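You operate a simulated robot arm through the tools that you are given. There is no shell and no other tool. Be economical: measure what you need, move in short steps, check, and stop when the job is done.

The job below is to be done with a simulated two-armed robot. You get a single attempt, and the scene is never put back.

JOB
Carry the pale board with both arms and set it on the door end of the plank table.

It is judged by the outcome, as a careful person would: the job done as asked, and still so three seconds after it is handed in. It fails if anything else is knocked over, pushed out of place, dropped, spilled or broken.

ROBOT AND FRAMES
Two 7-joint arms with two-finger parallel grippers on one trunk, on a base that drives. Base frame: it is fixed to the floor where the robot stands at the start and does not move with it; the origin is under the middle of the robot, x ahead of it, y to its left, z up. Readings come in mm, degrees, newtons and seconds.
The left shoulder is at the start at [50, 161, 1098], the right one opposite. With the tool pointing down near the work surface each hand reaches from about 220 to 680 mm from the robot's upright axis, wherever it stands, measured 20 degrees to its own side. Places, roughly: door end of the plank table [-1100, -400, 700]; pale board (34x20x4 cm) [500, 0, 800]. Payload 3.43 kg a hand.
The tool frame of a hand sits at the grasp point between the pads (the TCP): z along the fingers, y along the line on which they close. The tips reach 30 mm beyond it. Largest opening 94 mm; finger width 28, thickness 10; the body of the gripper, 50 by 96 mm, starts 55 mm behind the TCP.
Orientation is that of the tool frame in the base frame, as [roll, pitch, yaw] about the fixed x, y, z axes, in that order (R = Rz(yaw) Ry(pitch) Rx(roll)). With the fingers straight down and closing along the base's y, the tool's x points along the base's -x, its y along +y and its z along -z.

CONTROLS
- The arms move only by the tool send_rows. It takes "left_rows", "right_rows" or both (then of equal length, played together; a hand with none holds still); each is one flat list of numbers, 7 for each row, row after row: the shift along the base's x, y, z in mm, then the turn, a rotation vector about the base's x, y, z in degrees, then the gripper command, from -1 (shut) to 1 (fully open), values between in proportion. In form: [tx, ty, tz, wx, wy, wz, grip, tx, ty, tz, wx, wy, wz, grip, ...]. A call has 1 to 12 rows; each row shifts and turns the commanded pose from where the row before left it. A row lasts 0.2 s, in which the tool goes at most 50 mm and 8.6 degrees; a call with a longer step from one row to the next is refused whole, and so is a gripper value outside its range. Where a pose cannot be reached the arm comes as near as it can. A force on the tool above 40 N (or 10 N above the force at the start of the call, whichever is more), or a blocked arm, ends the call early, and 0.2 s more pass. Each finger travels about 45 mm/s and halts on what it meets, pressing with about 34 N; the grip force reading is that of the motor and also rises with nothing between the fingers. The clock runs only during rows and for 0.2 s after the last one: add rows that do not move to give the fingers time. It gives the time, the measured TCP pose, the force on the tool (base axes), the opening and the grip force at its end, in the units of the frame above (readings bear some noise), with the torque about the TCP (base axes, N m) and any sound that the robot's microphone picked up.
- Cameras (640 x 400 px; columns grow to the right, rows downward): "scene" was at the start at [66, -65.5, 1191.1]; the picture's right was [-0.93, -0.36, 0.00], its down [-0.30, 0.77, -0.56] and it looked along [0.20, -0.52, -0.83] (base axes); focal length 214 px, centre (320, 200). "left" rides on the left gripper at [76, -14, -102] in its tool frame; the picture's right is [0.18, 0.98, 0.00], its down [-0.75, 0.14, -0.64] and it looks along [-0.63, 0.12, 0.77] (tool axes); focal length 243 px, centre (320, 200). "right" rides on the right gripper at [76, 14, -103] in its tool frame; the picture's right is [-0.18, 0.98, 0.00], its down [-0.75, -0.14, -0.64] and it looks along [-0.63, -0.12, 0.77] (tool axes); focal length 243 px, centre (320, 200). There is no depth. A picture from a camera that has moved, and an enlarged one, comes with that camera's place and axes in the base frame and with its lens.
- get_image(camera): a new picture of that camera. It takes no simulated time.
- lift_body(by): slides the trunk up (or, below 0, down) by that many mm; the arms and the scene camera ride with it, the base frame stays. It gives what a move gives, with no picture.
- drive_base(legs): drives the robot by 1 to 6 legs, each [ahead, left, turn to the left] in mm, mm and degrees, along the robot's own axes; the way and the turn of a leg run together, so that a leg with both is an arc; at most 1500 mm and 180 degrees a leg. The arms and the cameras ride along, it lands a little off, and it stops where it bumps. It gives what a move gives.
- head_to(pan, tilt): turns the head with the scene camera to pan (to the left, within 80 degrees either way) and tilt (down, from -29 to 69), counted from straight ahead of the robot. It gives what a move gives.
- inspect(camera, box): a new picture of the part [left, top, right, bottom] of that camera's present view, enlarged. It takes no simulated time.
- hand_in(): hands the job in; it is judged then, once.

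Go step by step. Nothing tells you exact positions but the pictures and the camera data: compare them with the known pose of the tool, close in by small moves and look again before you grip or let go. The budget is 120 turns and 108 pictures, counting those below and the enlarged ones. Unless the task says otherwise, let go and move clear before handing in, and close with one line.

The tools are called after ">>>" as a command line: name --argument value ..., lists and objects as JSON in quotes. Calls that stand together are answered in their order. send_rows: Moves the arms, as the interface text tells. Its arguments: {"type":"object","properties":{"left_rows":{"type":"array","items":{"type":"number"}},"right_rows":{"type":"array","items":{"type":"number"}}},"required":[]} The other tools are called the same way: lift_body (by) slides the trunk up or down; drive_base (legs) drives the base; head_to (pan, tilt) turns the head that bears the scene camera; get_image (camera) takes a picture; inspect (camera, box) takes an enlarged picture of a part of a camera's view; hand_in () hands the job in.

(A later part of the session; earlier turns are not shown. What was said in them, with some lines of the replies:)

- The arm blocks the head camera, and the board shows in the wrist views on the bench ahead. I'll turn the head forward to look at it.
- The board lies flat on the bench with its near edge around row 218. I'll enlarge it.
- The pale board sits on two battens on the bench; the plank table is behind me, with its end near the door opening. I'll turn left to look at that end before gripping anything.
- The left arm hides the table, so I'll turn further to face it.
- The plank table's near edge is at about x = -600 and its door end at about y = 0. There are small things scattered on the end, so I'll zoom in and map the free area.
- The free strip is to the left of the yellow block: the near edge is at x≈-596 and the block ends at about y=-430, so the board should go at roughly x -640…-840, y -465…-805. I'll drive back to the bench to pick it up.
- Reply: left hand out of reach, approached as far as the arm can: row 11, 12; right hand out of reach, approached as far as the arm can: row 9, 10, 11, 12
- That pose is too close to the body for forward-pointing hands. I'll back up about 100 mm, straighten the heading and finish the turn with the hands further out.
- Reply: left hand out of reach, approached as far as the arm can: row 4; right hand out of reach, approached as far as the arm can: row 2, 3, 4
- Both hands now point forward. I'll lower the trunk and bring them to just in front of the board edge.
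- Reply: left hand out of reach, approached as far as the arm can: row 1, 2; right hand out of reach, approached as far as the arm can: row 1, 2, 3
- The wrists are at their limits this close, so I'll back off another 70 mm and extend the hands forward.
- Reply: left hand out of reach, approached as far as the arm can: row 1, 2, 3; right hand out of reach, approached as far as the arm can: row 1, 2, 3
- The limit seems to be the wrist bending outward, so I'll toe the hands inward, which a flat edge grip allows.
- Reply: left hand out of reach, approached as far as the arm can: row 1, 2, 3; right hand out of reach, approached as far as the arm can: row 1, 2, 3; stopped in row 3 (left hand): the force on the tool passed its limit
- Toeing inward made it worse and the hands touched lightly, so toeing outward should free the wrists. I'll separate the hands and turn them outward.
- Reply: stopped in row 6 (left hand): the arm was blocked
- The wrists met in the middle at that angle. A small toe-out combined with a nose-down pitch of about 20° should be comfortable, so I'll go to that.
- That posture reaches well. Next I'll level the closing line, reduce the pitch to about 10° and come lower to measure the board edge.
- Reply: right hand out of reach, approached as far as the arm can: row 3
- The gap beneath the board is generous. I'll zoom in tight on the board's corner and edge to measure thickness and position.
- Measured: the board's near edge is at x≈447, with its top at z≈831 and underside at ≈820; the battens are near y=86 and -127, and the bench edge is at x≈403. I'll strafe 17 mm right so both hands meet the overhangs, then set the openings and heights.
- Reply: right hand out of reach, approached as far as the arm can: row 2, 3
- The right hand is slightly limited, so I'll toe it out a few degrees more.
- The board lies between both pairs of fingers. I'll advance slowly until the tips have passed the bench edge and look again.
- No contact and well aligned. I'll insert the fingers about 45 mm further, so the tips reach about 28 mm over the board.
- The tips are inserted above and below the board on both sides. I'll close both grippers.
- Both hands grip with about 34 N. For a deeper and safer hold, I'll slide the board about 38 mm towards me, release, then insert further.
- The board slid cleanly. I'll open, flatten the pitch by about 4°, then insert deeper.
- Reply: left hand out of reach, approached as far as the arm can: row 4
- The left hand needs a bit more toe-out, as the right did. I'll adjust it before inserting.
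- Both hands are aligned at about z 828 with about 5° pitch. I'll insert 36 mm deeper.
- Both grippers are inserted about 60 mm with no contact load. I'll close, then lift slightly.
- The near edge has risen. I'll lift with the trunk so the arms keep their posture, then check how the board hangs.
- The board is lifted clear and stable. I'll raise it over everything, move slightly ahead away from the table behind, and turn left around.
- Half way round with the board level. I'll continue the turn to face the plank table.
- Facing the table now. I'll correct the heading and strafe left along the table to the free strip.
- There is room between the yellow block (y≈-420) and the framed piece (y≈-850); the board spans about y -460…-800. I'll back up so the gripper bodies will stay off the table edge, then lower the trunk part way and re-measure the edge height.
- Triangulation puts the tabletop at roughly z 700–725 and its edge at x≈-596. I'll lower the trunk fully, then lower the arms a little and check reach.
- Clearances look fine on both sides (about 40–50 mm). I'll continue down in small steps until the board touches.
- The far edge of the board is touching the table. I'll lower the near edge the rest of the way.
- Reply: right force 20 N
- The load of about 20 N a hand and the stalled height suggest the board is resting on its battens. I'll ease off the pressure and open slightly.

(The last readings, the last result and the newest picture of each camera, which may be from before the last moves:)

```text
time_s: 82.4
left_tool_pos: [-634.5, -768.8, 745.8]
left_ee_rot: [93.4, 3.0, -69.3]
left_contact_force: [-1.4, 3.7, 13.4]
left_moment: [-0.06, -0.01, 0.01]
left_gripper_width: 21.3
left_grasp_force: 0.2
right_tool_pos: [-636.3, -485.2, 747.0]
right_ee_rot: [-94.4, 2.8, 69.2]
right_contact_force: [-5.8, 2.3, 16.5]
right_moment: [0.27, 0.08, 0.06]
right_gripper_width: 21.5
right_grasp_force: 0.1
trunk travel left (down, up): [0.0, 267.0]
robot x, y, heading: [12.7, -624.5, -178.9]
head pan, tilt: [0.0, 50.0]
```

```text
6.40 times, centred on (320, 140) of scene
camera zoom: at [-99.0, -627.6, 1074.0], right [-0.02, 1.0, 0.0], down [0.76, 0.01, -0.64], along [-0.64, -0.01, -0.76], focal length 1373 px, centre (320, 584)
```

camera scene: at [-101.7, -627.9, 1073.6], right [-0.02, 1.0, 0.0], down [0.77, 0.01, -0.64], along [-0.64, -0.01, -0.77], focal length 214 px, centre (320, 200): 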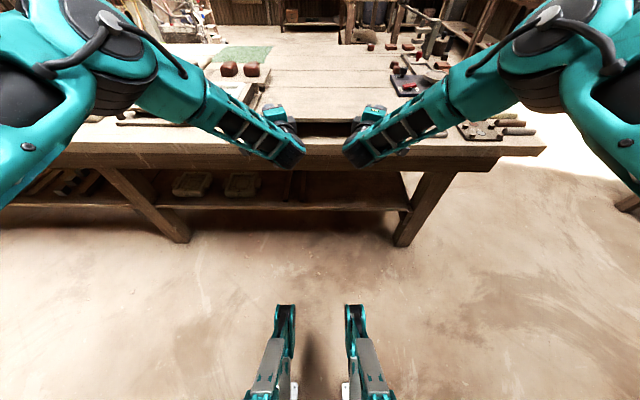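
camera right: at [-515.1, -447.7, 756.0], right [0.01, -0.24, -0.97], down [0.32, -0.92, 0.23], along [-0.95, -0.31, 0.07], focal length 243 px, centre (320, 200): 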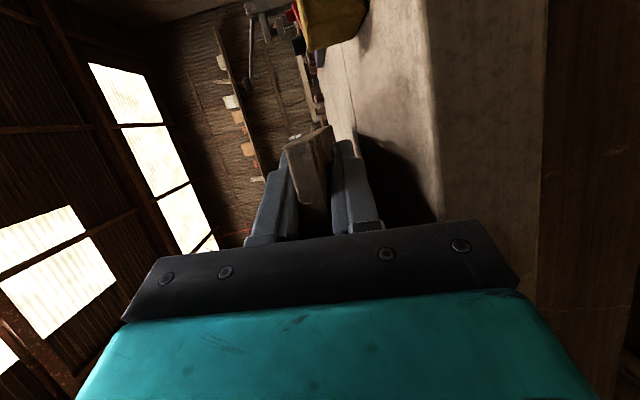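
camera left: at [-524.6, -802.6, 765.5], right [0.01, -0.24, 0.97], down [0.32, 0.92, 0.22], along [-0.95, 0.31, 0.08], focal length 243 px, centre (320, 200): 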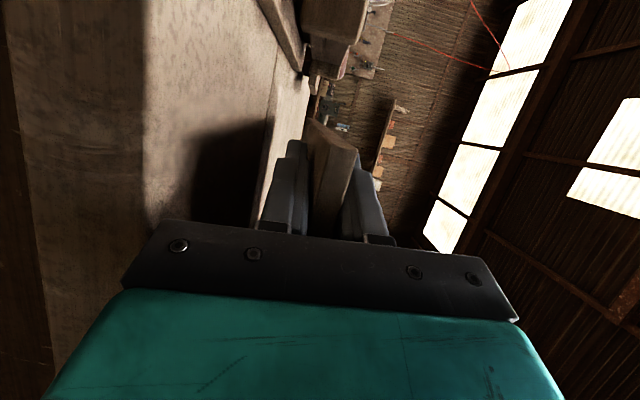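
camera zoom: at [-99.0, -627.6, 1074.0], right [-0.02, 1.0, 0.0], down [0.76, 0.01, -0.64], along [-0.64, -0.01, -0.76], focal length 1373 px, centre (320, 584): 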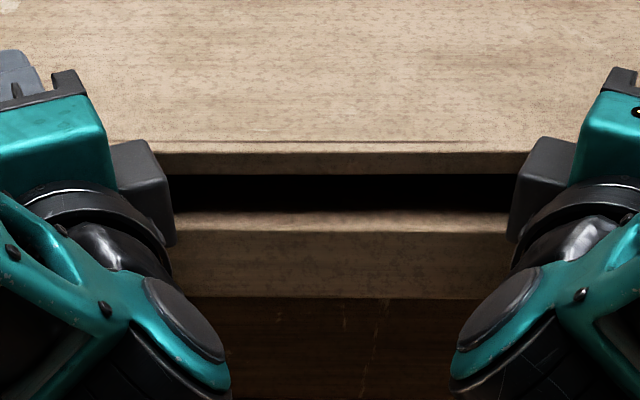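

The board is free in the jaws; the lower fingertips are resting on the table, so I'll raise the hands a few mm and check that they float between board and table.

>>> send_rows --left_rows '[0, 0, 2, 0, 0, 0, -0.5, 0, 0, 2, 0, 0, 0, -0.5, 0, 0, 0, 0, 0, 0, -0.5]' --right_rows '[0, 0, 2, 0, 0, 0, -0.5, 0, 0, 2, 0, 0, 0, -0.5, 0, 0, 0, 0, 0, 0, -0.5]'

>>> inspect --camera "left" --box '[180, 80, 420, 260]'

```text
time_s: 83.2
left_tool_pos: [-633.4, -772.3, 746.9]
left_ee_rot: [93.8, 2.7, -69.1]
left_contact_force: [0.2, -0.3, 0.7]
left_moment: [-0.01, 0.02, 0.03]
left_gripper_width: 23.3
left_grasp_force: 0.1
right_tool_pos: [-636.7, -486.2, 746.6]
right_ee_rot: [-94.8, 2.7, 69.3]
right_contact_force: [1.4, 4.1, 9.2]
right_moment: [0.23, 0.0, -0.03]
right_gripper_width: 21.4
right_grasp_force: 0.1
trunk travel left (down, up): [0.0, 267.0]
robot x, y, heading: [17.2, -625.1, -179.0]
head pan, tilt: [0.0, 50.0]
```

```text
2.22 times, centred on (300, 170) of left
camera zoom: at [-508.8, -803.8, 734.2], right [0.02, -0.24, 0.97], down [0.33, 0.92, 0.22], along [-0.95, 0.31, 0.1], focal length 539 px, centre (364, 267)
```

zoom: 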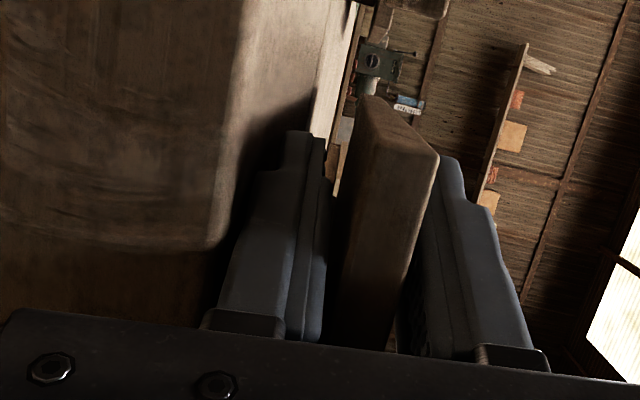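

The left hand is free; the right needs another couple of mm. Then I'll withdraw both hands by backing the base straight out.

>>> send_rows --right_rows '[0, 0, 2, 0, 0, 0, -0.48, 0, 0, 0, 0, 0, 0, -0.48]'

>>> inspect --camera "right" --box '[220, 80, 460, 260]'

```text
time_s: 83.8
left_tool_pos: [-635.2, -770.0, 748.4]
left_ee_rot: [93.5, 2.8, -69.2]
left_contact_force: [-0.1, 0.2, -0.1]
left_moment: [0.02, 0.0, -0.02]
left_gripper_width: 23.7
left_grasp_force: 0.0
right_tool_pos: [-637.7, -486.4, 747.7]
right_ee_rot: [-94.9, 2.7, 69.4]
right_contact_force: [2.6, 2.1, 1.6]
right_moment: [0.05, -0.12, 0.08]
right_gripper_width: 23.6
right_grasp_force: 0.1
trunk travel left (down, up): [0.0, 267.0]
robot x, y, heading: [15.9, -628.9, -179.2]
head pan, tilt: [0.0, 50.0]
```

```text
2.22 times, centred on (340, 170) of right
camera zoom: at [-513.8, -450.1, 738.3], right [0.0, -0.25, -0.97], down [0.33, -0.92, 0.23], along [-0.95, -0.32, 0.08], focal length 539 px, centre (276, 267)
```

zoom: 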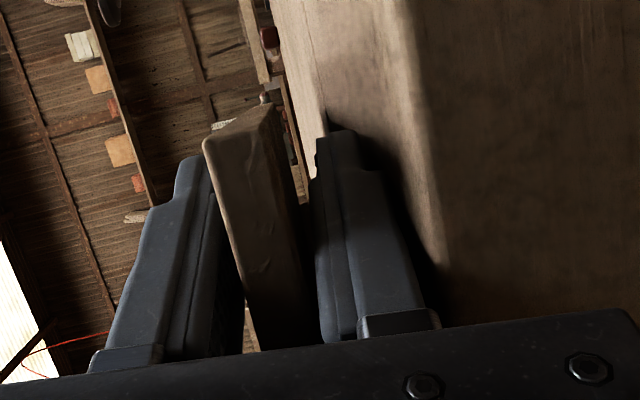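

Both hands are essentially free of load with clearance on both faces. I'll back out in short legs.

>>> drive_base --legs '[[-25, 0, 0]]'

>>> inspect --camera "scene" --box '[220, 60, 420, 185]'

```text
time_s: 84.6
left_tool_pos: [-609.5, -770.7, 748.1]
left_ee_rot: [93.6, 2.7, -69.3]
left_contact_force: [-1.1, -0.1, 0.5]
left_moment: [0.02, -0.01, 0.0]
left_gripper_width: 23.6
left_grasp_force: 0.2
right_tool_pos: [-614.4, -485.0, 749.2]
right_ee_rot: [-94.8, 2.8, 69.3]
right_contact_force: [-0.1, 0.8, 0.3]
right_moment: [0.0, 0.02, 0.01]
right_gripper_width: 24.3
right_grasp_force: 0.0
trunk travel left (down, up): [0.0, 267.0]
robot x, y, heading: [41.1, -624.7, -179.2]
head pan, tilt: [0.0, 50.0]
```

```text
3.20 times, centred on (320, 122) of scene
camera zoom: at [-76.4, -627.5, 1073.7], right [-0.02, 1.0, 0.0], down [0.77, 0.01, -0.64], along [-0.64, -0.01, -0.77], focal length 686 px, centre (320, 448)
```

zoom: 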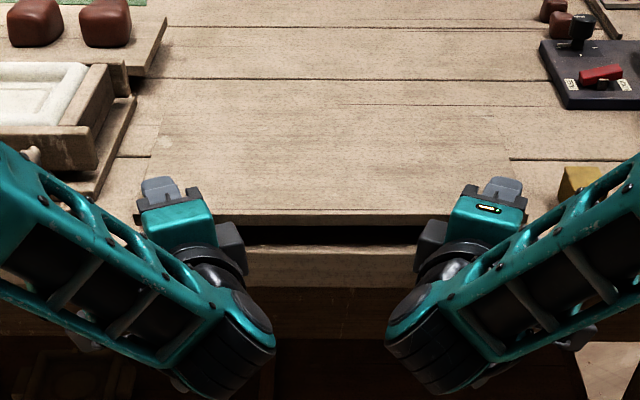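

No forces while withdrawing. I'll continue back 65 mm, then raise and look.

>>> drive_base --legs '[[-65, 0, 0]]'

>>> lift_body --by 200

>>> get_image --camera "scene"

>>> inspect --camera "scene" --box '[220, 60, 420, 185]'

```text
time_s: 85.6
left_tool_pos: [-544.2, -768.5, 747.8]
left_ee_rot: [93.5, 2.8, -69.1]
left_contact_force: [0.1, -0.6, 0.0]
left_moment: [0.04, 0.02, -0.03]
left_gripper_width: 23.5
left_grasp_force: 0.1
right_tool_pos: [-546.4, -483.2, 748.2]
right_ee_rot: [-94.8, 2.7, 69.3]
right_contact_force: [0.8, 0.9, 0.2]
right_moment: [0.0, -0.01, 0.0]
right_gripper_width: 24.5
right_grasp_force: 0.1
trunk travel left (down, up): [0.0, 267.0]
robot x, y, heading: [107.0, -626.8, -179.3]
head pan, tilt: [0.0, 50.0]
```

```text
time_s: 87.8
left_tool_pos: [-543.9, -769.1, 948.3]
left_ee_rot: [93.6, 2.8, -69.2]
left_contact_force: [-0.2, 0.1, -0.6]
left_moment: [-0.04, -0.01, -0.04]
left_gripper_width: 23.4
left_grasp_force: 0.0
right_tool_pos: [-547.7, -483.9, 948.0]
right_ee_rot: [-94.9, 2.7, 69.3]
right_contact_force: [-0.4, -0.8, -0.6]
right_moment: [-0.03, -0.01, 0.02]
right_gripper_width: 24.4
right_grasp_force: 0.1
trunk travel left (down, up): [-200.0, 67.0]
robot x, y, heading: [107.6, -621.9, -179.4]
head pan, tilt: [0.0, 50.0]
```

```text
44 pictures are left
camera scene: at [-10.0, -626.4, 1273.6], right [-0.02, 1.0, 0.0], down [0.77, 0.01, -0.64], along [-0.64, -0.01, -0.77], focal length 214 px, centre (320, 200)
```

scene: 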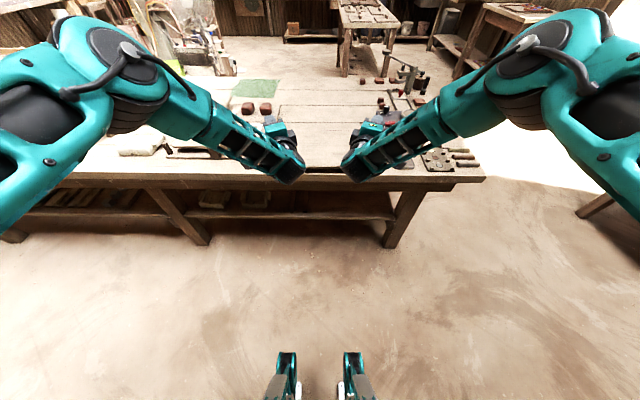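

```text
3.20 times, centred on (320, 122) of scene
camera zoom: at [-10.0, -626.4, 1273.6], right [-0.02, 1.0, 0.0], down [0.77, 0.01, -0.64], along [-0.64, -0.01, -0.77], focal length 686 px, centre (320, 448)
```

zoom: 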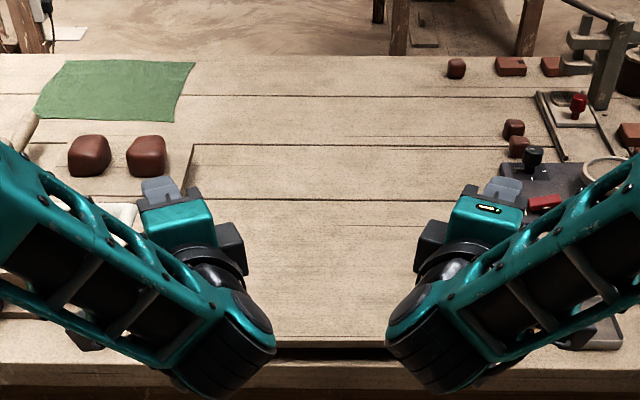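

The board lies flat but its near edge is flush with the table edge. With closed fingertips I'll nudge it about 60 mm further in, so it sits securely on the table end.

>>> send_rows --left_rows '[0, 0, 0, 0, 0, 0, -1, 0, 0, 0, 0, 0, 0, -1, 0, 0, 0, 0, 0, 0, -1]' --right_rows '[0, 0, 0, 0, 0, 0, -1, 0, 0, 0, 0, 0, 0, -1, 0, 0, 0, 0, 0, 0, -1]'

>>> lift_body --by -198

>>> send_rows --left_rows '[-10, 0, 0, 0, 0, 0, -1, -10, 0, 0, 0, 0, 0, -1, 0, 0, 0, 0, 0, 0, -1]' --right_rows '[-8, 0, 0, 0, 0, 0, -1, -9, 0, 0, 0, 0, 0, -1, 0, 0, 0, 0, 0, 0, -1]'

>>> inspect --camera "left" --box '[180, 80, 420, 260]'

>>> inspect --camera "right" --box '[220, 80, 460, 260]'

```text
time_s: 88.6
left_tool_pos: [-542.7, -767.5, 948.0]
left_ee_rot: [93.5, 2.8, -69.2]
left_contact_force: [-1.4, 0.1, 0.3]
left_moment: [0.02, -0.01, 0.0]
left_gripper_width: 0.1
left_grasp_force: 33.6
right_tool_pos: [-546.3, -483.9, 948.9]
right_ee_rot: [-94.8, 2.7, 69.2]
right_contact_force: [-0.1, 0.0, -0.2]
right_moment: [-0.02, -0.03, 0.01]
right_gripper_width: 0.0
right_grasp_force: 33.0
trunk travel left (down, up): [-200.0, 67.0]
robot x, y, heading: [106.8, -627.0, -179.1]
head pan, tilt: [0.0, 50.0]
```

```text
time_s: 90.7
left_tool_pos: [-543.6, -767.9, 751.2]
left_ee_rot: [93.4, 2.8, -69.2]
left_contact_force: [-0.1, -0.2, -0.1]
left_moment: [0.02, -0.01, 0.02]
left_gripper_width: 0.0
left_grasp_force: 32.8
right_tool_pos: [-547.7, -484.0, 751.0]
right_ee_rot: [-94.6, 2.8, 69.4]
right_contact_force: [0.4, 0.1, -0.2]
right_moment: [0.02, -0.01, 0.0]
right_gripper_width: 0.0
right_grasp_force: 32.9
trunk travel left (down, up): [-2.0, 265.0]
robot x, y, heading: [101.4, -630.8, -179.2]
head pan, tilt: [0.0, 50.0]
```

```text
time_s: 91.5
left_tool_pos: [-563.3, -767.5, 750.4]
left_ee_rot: [93.5, 2.8, -69.2]
left_contact_force: [0.2, -0.5, 0.7]
left_moment: [0.01, 0.01, 0.01]
left_gripper_width: 0.0
left_grasp_force: 32.3
right_tool_pos: [-563.1, -483.8, 750.6]
right_ee_rot: [-94.7, 2.7, 69.3]
right_contact_force: [0.2, 0.9, -0.9]
right_moment: [-0.02, 0.02, 0.0]
right_gripper_width: 0.2
right_grasp_force: 33.2
trunk travel left (down, up): [-2.0, 265.0]
robot x, y, heading: [108.3, -626.7, -179.2]
head pan, tilt: [0.0, 50.0]
```

```text
2.22 times, centred on (300, 170) of left
camera zoom: at [-438.8, -801.9, 736.8], right [0.03, -0.24, 0.97], down [0.33, 0.92, 0.22], along [-0.94, 0.31, 0.1], focal length 539 px, centre (364, 267)
```

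zoom: 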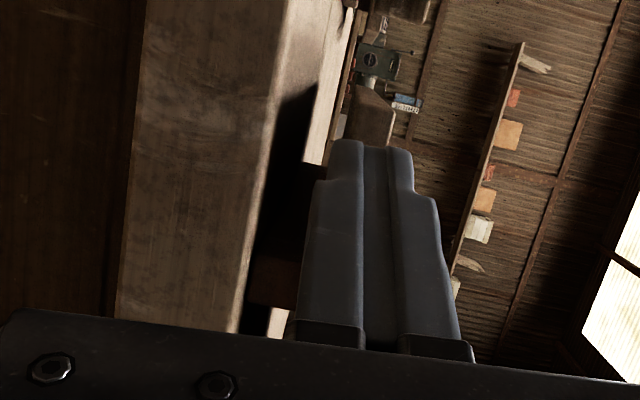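

```text
2.22 times, centred on (340, 170) of right
camera zoom: at [-439.7, -447.9, 741.1], right [0.0, -0.24, -0.97], down [0.32, -0.92, 0.23], along [-0.95, -0.31, 0.08], focal length 539 px, centre (276, 267)
```

zoom: 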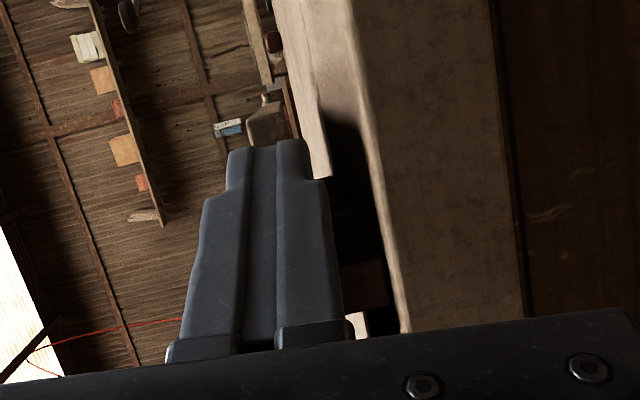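

The fingertips are level with the board edge and clear of the table. I'll push gently and evenly.

>>> send_rows --left_rows '[-8, 0, 0, 0, 0, 0, -1, -8, 0, 0, 0, 0, 0, -1, -8, 0, 0, 0, 0, 0, -1, -8, 0, 0, 0, 0, 0, -1, -8, 0, 0, 0, 0, 0, -1, 0, 0, 0, 0, 0, 0, -1]' --right_rows '[-8, 0, 0, 0, 0, 0, -1, -8, 0, 0, 0, 0, 0, -1, -8, 0, 0, 0, 0, 0, -1, -8, 0, 0, 0, 0, 0, -1, -8, 0, 0, 0, 0, 0, -1, 0, 0, 0, 0, 0, 0, -1]'

>>> inspect --camera "scene" --box '[220, 60, 420, 185]'

```text
time_s: 92.9
left_tool_pos: [-603.3, -767.1, 751.6]
left_ee_rot: [93.5, 2.8, -69.2]
left_contact_force: [0.6, -1.0, 0.7]
left_moment: [-0.03, -0.02, 0.01]
left_gripper_width: 0.2
left_grasp_force: 33.6
right_tool_pos: [-604.7, -483.2, 749.2]
right_ee_rot: [-94.8, 2.8, 69.3]
right_contact_force: [0.9, -0.4, -0.1]
right_moment: [-0.01, 0.0, -0.04]
right_gripper_width: 0.1
right_grasp_force: 32.9
trunk travel left (down, up): [-2.0, 265.0]
robot x, y, heading: [105.3, -622.7, -179.0]
head pan, tilt: [0.0, 50.0]
```

```text
3.20 times, centred on (320, 122) of scene
camera zoom: at [-9.8, -626.4, 1075.7], right [-0.02, 1.0, 0.0], down [0.77, 0.01, -0.64], along [-0.64, -0.01, -0.77], focal length 686 px, centre (320, 448)
```

zoom: 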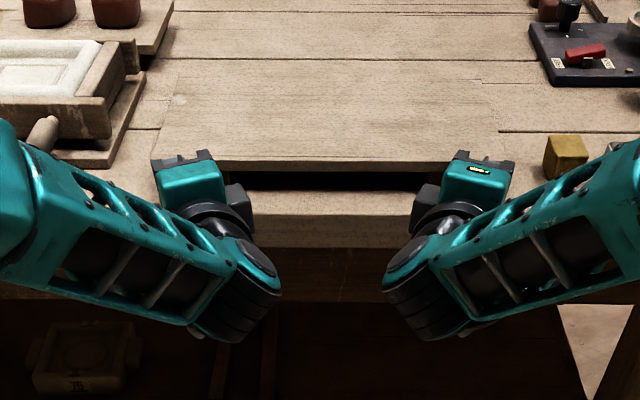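

The board moved evenly, with a gap remaining on each side. I'll push the last 32 mm.

>>> send_rows --left_rows '[-8, 0, 0, 0, 0, 0, -1, -8, 0, 0, 0, 0, 0, -1, -8, 0, 0, 0, 0, 0, -1, -8, 0, 0, 0, 0, 0, -1, 0, 0, 0, 0, 0, 0, -1]' --right_rows '[-8, 0, 0, 0, 0, 0, -1, -8, 0, 0, 0, 0, 0, -1, -8, 0, 0, 0, 0, 0, -1, -7, 0, 0, 0, 0, 0, -1, 0, 0, 0, 0, 0, 0, -1]'

>>> drive_base --legs '[[-90, 0, 0]]'

>>> lift_body --by 250

>>> head_to --pan 0 --tilt 35

>>> get_image --camera "scene"

```text
time_s: 94.1
left_tool_pos: [-636.2, -768.2, 751.2]
left_ee_rot: [93.5, 2.9, -69.2]
left_contact_force: [1.9, -0.4, 0.4]
left_moment: [0.04, 0.0, 0.01]
left_gripper_width: 0.0
left_grasp_force: 33.1
right_tool_pos: [-633.1, -484.2, 750.2]
right_ee_rot: [-94.8, 2.6, 69.2]
right_contact_force: [0.0, 0.0, 0.4]
right_moment: [-0.02, 0.01, -0.03]
right_gripper_width: 0.0
right_grasp_force: 32.6
trunk travel left (down, up): [-2.0, 265.0]
robot x, y, heading: [109.6, -626.3, -179.4]
head pan, tilt: [0.0, 50.0]
```

```text
time_s: 95.0
left_tool_pos: [-614.4, -766.5, 752.0]
left_ee_rot: [93.5, 2.9, -69.3]
left_contact_force: [-1.1, -0.2, 0.8]
left_moment: [-0.02, 0.02, -0.02]
left_gripper_width: 0.2
left_grasp_force: 33.5
right_tool_pos: [-611.4, -482.8, 749.7]
right_ee_rot: [-94.8, 2.8, 69.3]
right_contact_force: [-1.0, 0.1, -0.1]
right_moment: [-0.01, -0.03, -0.01]
right_gripper_width: 0.1
right_grasp_force: 32.9
trunk travel left (down, up): [-2.0, 265.0]
robot x, y, heading: [130.6, -627.5, -179.0]
head pan, tilt: [0.0, 50.0]
stopped in leg 1: the robot was blocked; the commanded pose is now the measured one
```

```text
time_s: 97.6
left_tool_pos: [-614.2, -766.1, 1000.3]
left_ee_rot: [93.4, 2.9, -69.3]
left_contact_force: [-0.5, 0.2, 0.4]
left_moment: [0.0, -0.02, 0.01]
left_gripper_width: 0.0
left_grasp_force: 33.1
right_tool_pos: [-611.9, -483.1, 1000.0]
right_ee_rot: [-94.8, 2.7, 69.4]
right_contact_force: [-0.3, 0.9, 0.2]
right_moment: [0.03, 0.0, 0.0]
right_gripper_width: 0.1
right_grasp_force: 32.7
trunk travel left (down, up): [-252.0, 15.0]
robot x, y, heading: [128.4, -624.8, -178.8]
head pan, tilt: [0.0, 50.0]
```

```text
time_s: 98.4
left_tool_pos: [-613.5, -766.5, 1000.6]
left_ee_rot: [93.5, 2.9, -69.4]
left_contact_force: [0.3, 0.3, 0.6]
left_moment: [0.0, 0.01, 0.0]
left_gripper_width: 0.0
left_grasp_force: 33.1
right_tool_pos: [-612.0, -483.9, 1000.6]
right_ee_rot: [-94.9, 2.8, 69.2]
right_contact_force: [-0.1, 0.5, 0.0]
right_moment: [0.02, 0.04, 0.01]
right_gripper_width: 0.0
right_grasp_force: 33.4
trunk travel left (down, up): [-252.0, 15.0]
robot x, y, heading: [124.8, -626.5, -179.2]
head pan, tilt: [0.0, 35.0]
```

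```text
39 pictures are left
camera scene: at [0.4, -626.1, 1347.3], right [-0.02, 1.0, 0.0], down [0.57, 0.01, -0.82], along [-0.82, -0.01, -0.57], focal length 214 px, centre (320, 200)
```

scene: 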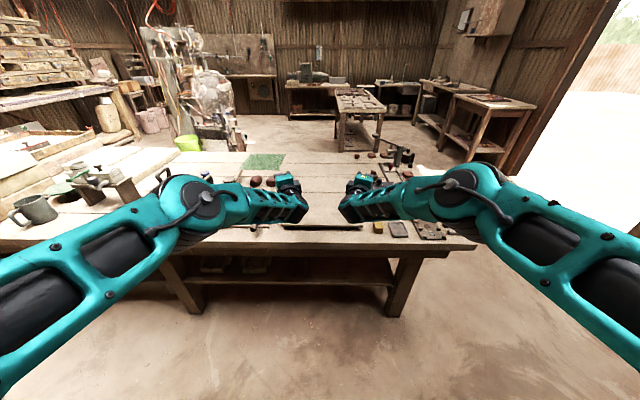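

My backing-out bumped something behind the base after 20 mm, which I must check. I'll pull slightly forward, strafe towards the door and look at both the board and the area behind.

>>> drive_base --legs '[[20, 0, 0], [0, -550, 0]]'

>>> head_to --pan 35 --tilt 35

>>> get_image --camera "scene"

```text
time_s: 102.0
left_tool_pos: [-644.0, -206.3, 1001.5]
left_ee_rot: [93.5, 2.8, -68.9]
left_contact_force: [-0.2, 0.0, -0.2]
left_moment: [0.01, -0.01, 0.03]
left_gripper_width: 0.2
left_grasp_force: 32.9
right_tool_pos: [-643.9, 75.6, 999.3]
right_ee_rot: [-94.7, 2.8, 69.6]
right_contact_force: [0.2, 0.6, 0.0]
right_moment: [-0.01, 0.01, 0.05]
right_gripper_width: 0.0
right_grasp_force: 32.4
trunk travel left (down, up): [-252.0, 15.0]
robot x, y, heading: [98.1, -66.9, -178.9]
head pan, tilt: [0.0, 35.0]
```

```text
time_s: 103.0
left_tool_pos: [-643.6, -206.6, 1000.4]
left_ee_rot: [93.5, 2.8, -69.0]
left_contact_force: [0.2, -0.3, 0.6]
left_moment: [0.02, 0.01, -0.01]
left_gripper_width: 0.2
left_grasp_force: 32.9
right_tool_pos: [-643.0, 76.3, 999.4]
right_ee_rot: [-94.7, 2.6, 69.6]
right_contact_force: [-0.1, 0.3, 0.2]
right_moment: [0.01, -0.03, 0.0]
right_gripper_width: 0.1
right_grasp_force: 32.7
trunk travel left (down, up): [-252.0, 15.0]
robot x, y, heading: [96.3, -57.9, -178.8]
head pan, tilt: [35.0, 35.0]
```

```text
38 pictures are left
camera scene: at [-13.0, -113.7, 1347.4], right [-0.59, 0.81, 0.0], down [0.46, 0.34, -0.82], along [-0.66, -0.48, -0.57], focal length 214 px, centre (320, 200)
```

scene: 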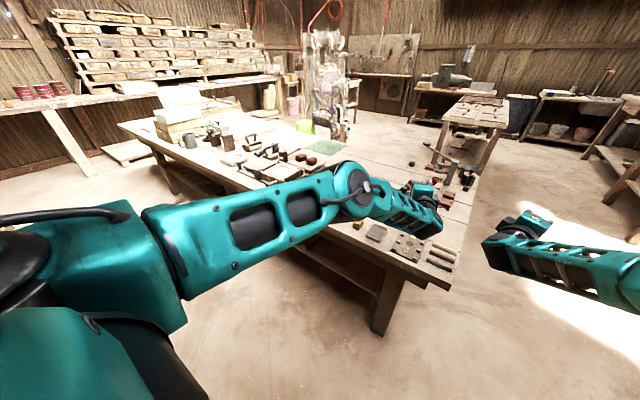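

>>> drive_base --legs '[[0, 0, 34]]'

>>> head_to --pan 0 --tilt 35

>>> get_image --camera "scene"

>>> inspect --camera "scene" --box '[220, 140, 420, 265]'

>>> head_to --pan 80 --tilt 25

>>> get_image --camera "scene"

```text
time_s: 105.0
left_tool_pos: [-436.3, -595.7, 999.8]
left_ee_rot: [93.5, 2.8, -35.1]
left_contact_force: [0.6, -0.7, 0.0]
left_moment: [0.02, -0.04, 0.02]
left_gripper_width: 0.0
left_grasp_force: 32.8
right_tool_pos: [-594.1, -360.6, 1000.7]
right_ee_rot: [-94.7, 2.7, 103.4]
right_contact_force: [-0.4, 0.0, 0.6]
right_moment: [0.0, -0.03, -0.02]
right_gripper_width: 0.3
right_grasp_force: 33.1
trunk travel left (down, up): [-252.0, 15.0]
robot x, y, heading: [93.5, -62.7, -145.0]
head pan, tilt: [35.0, 35.0]
```

```text
time_s: 106.0
left_tool_pos: [-437.3, -596.4, 1001.4]
left_ee_rot: [93.5, 2.8, -35.2]
left_contact_force: [0.7, 0.7, 0.3]
left_moment: [-0.01, 0.0, 0.01]
left_gripper_width: 0.2
left_grasp_force: 32.9
right_tool_pos: [-594.4, -360.4, 1001.2]
right_ee_rot: [-94.8, 2.7, 103.5]
right_contact_force: [0.0, 0.7, -0.1]
right_moment: [0.04, 0.02, 0.02]
right_gripper_width: 0.2
right_grasp_force: 33.0
trunk travel left (down, up): [-252.0, 15.0]
robot x, y, heading: [99.0, -58.1, -145.0]
head pan, tilt: [0.0, 35.0]
```

```text
37 pictures are left
camera scene: at [-6.6, -134.5, 1347.4], right [-0.57, 0.82, 0.0], down [0.47, 0.33, -0.82], along [-0.67, -0.47, -0.57], focal length 214 px, centre (320, 200)
```

scene: 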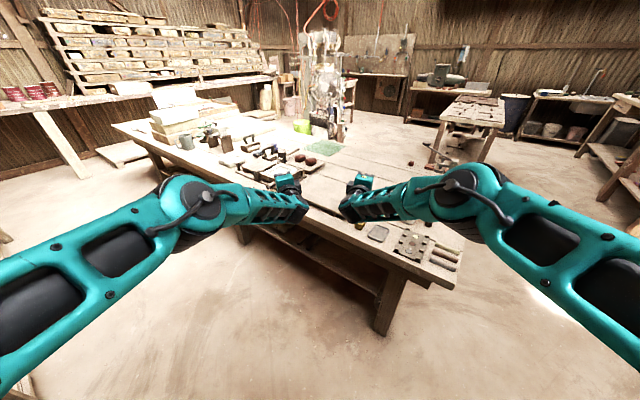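

```text
3.20 times, centred on (320, 202) of scene
camera zoom: at [-6.6, -134.5, 1347.4], right [-0.57, 0.82, 0.0], down [0.47, 0.33, -0.82], along [-0.67, -0.47, -0.57], focal length 686 px, centre (320, 192)
```

zoom: 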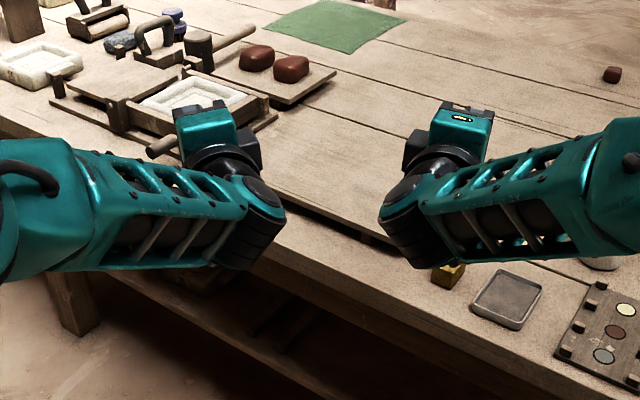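

```text
time_s: 107.6
left_tool_pos: [-437.3, -594.7, 1000.5]
left_ee_rot: [93.5, 2.7, -35.0]
left_contact_force: [-0.2, -0.1, 1.1]
left_moment: [0.04, 0.02, 0.01]
left_gripper_width: 0.0
left_grasp_force: 33.3
right_tool_pos: [-594.1, -359.6, 1001.1]
right_ee_rot: [-94.8, 2.6, 103.5]
right_contact_force: [-0.4, 0.3, 0.7]
right_moment: [0.02, 0.02, -0.03]
right_gripper_width: 0.0
right_grasp_force: 33.2
trunk travel left (down, up): [-252.0, 15.0]
robot x, y, heading: [100.2, -64.9, -144.8]
head pan, tilt: [80.0, 25.0]
```

```text
35 pictures are left
camera scene: at [104.4, -167.4, 1363.1], right [-0.91, -0.42, 0.0], down [-0.18, 0.38, -0.91], along [0.38, -0.82, -0.42], focal length 214 px, centre (320, 200)
```

scene: 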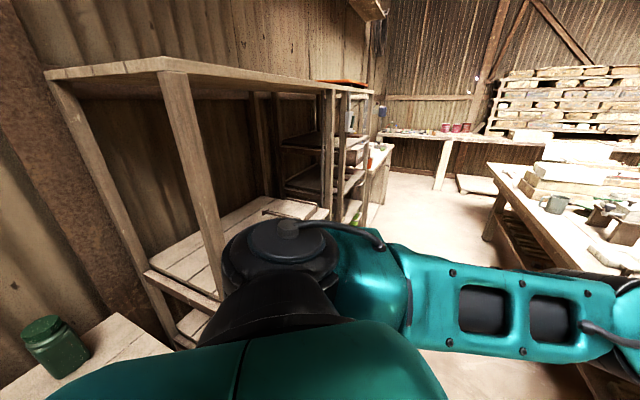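

The board rests flat on the door end of the plank table. The yellow block, plates and framed piece beside it are where they were, and the shelving behind me stands undisturbed in view. The hands are clear, so I'm handing in.

>>> hand_in

```text
The job is handed in.
```

The pale board was carried with both arms and now lies flat on the door end of the plank table, about 60 mm in from the edge. While backing away the base bumped something behind it; my one look back, partly blocked by the arm, showed the shelving upright and nothing out of place.
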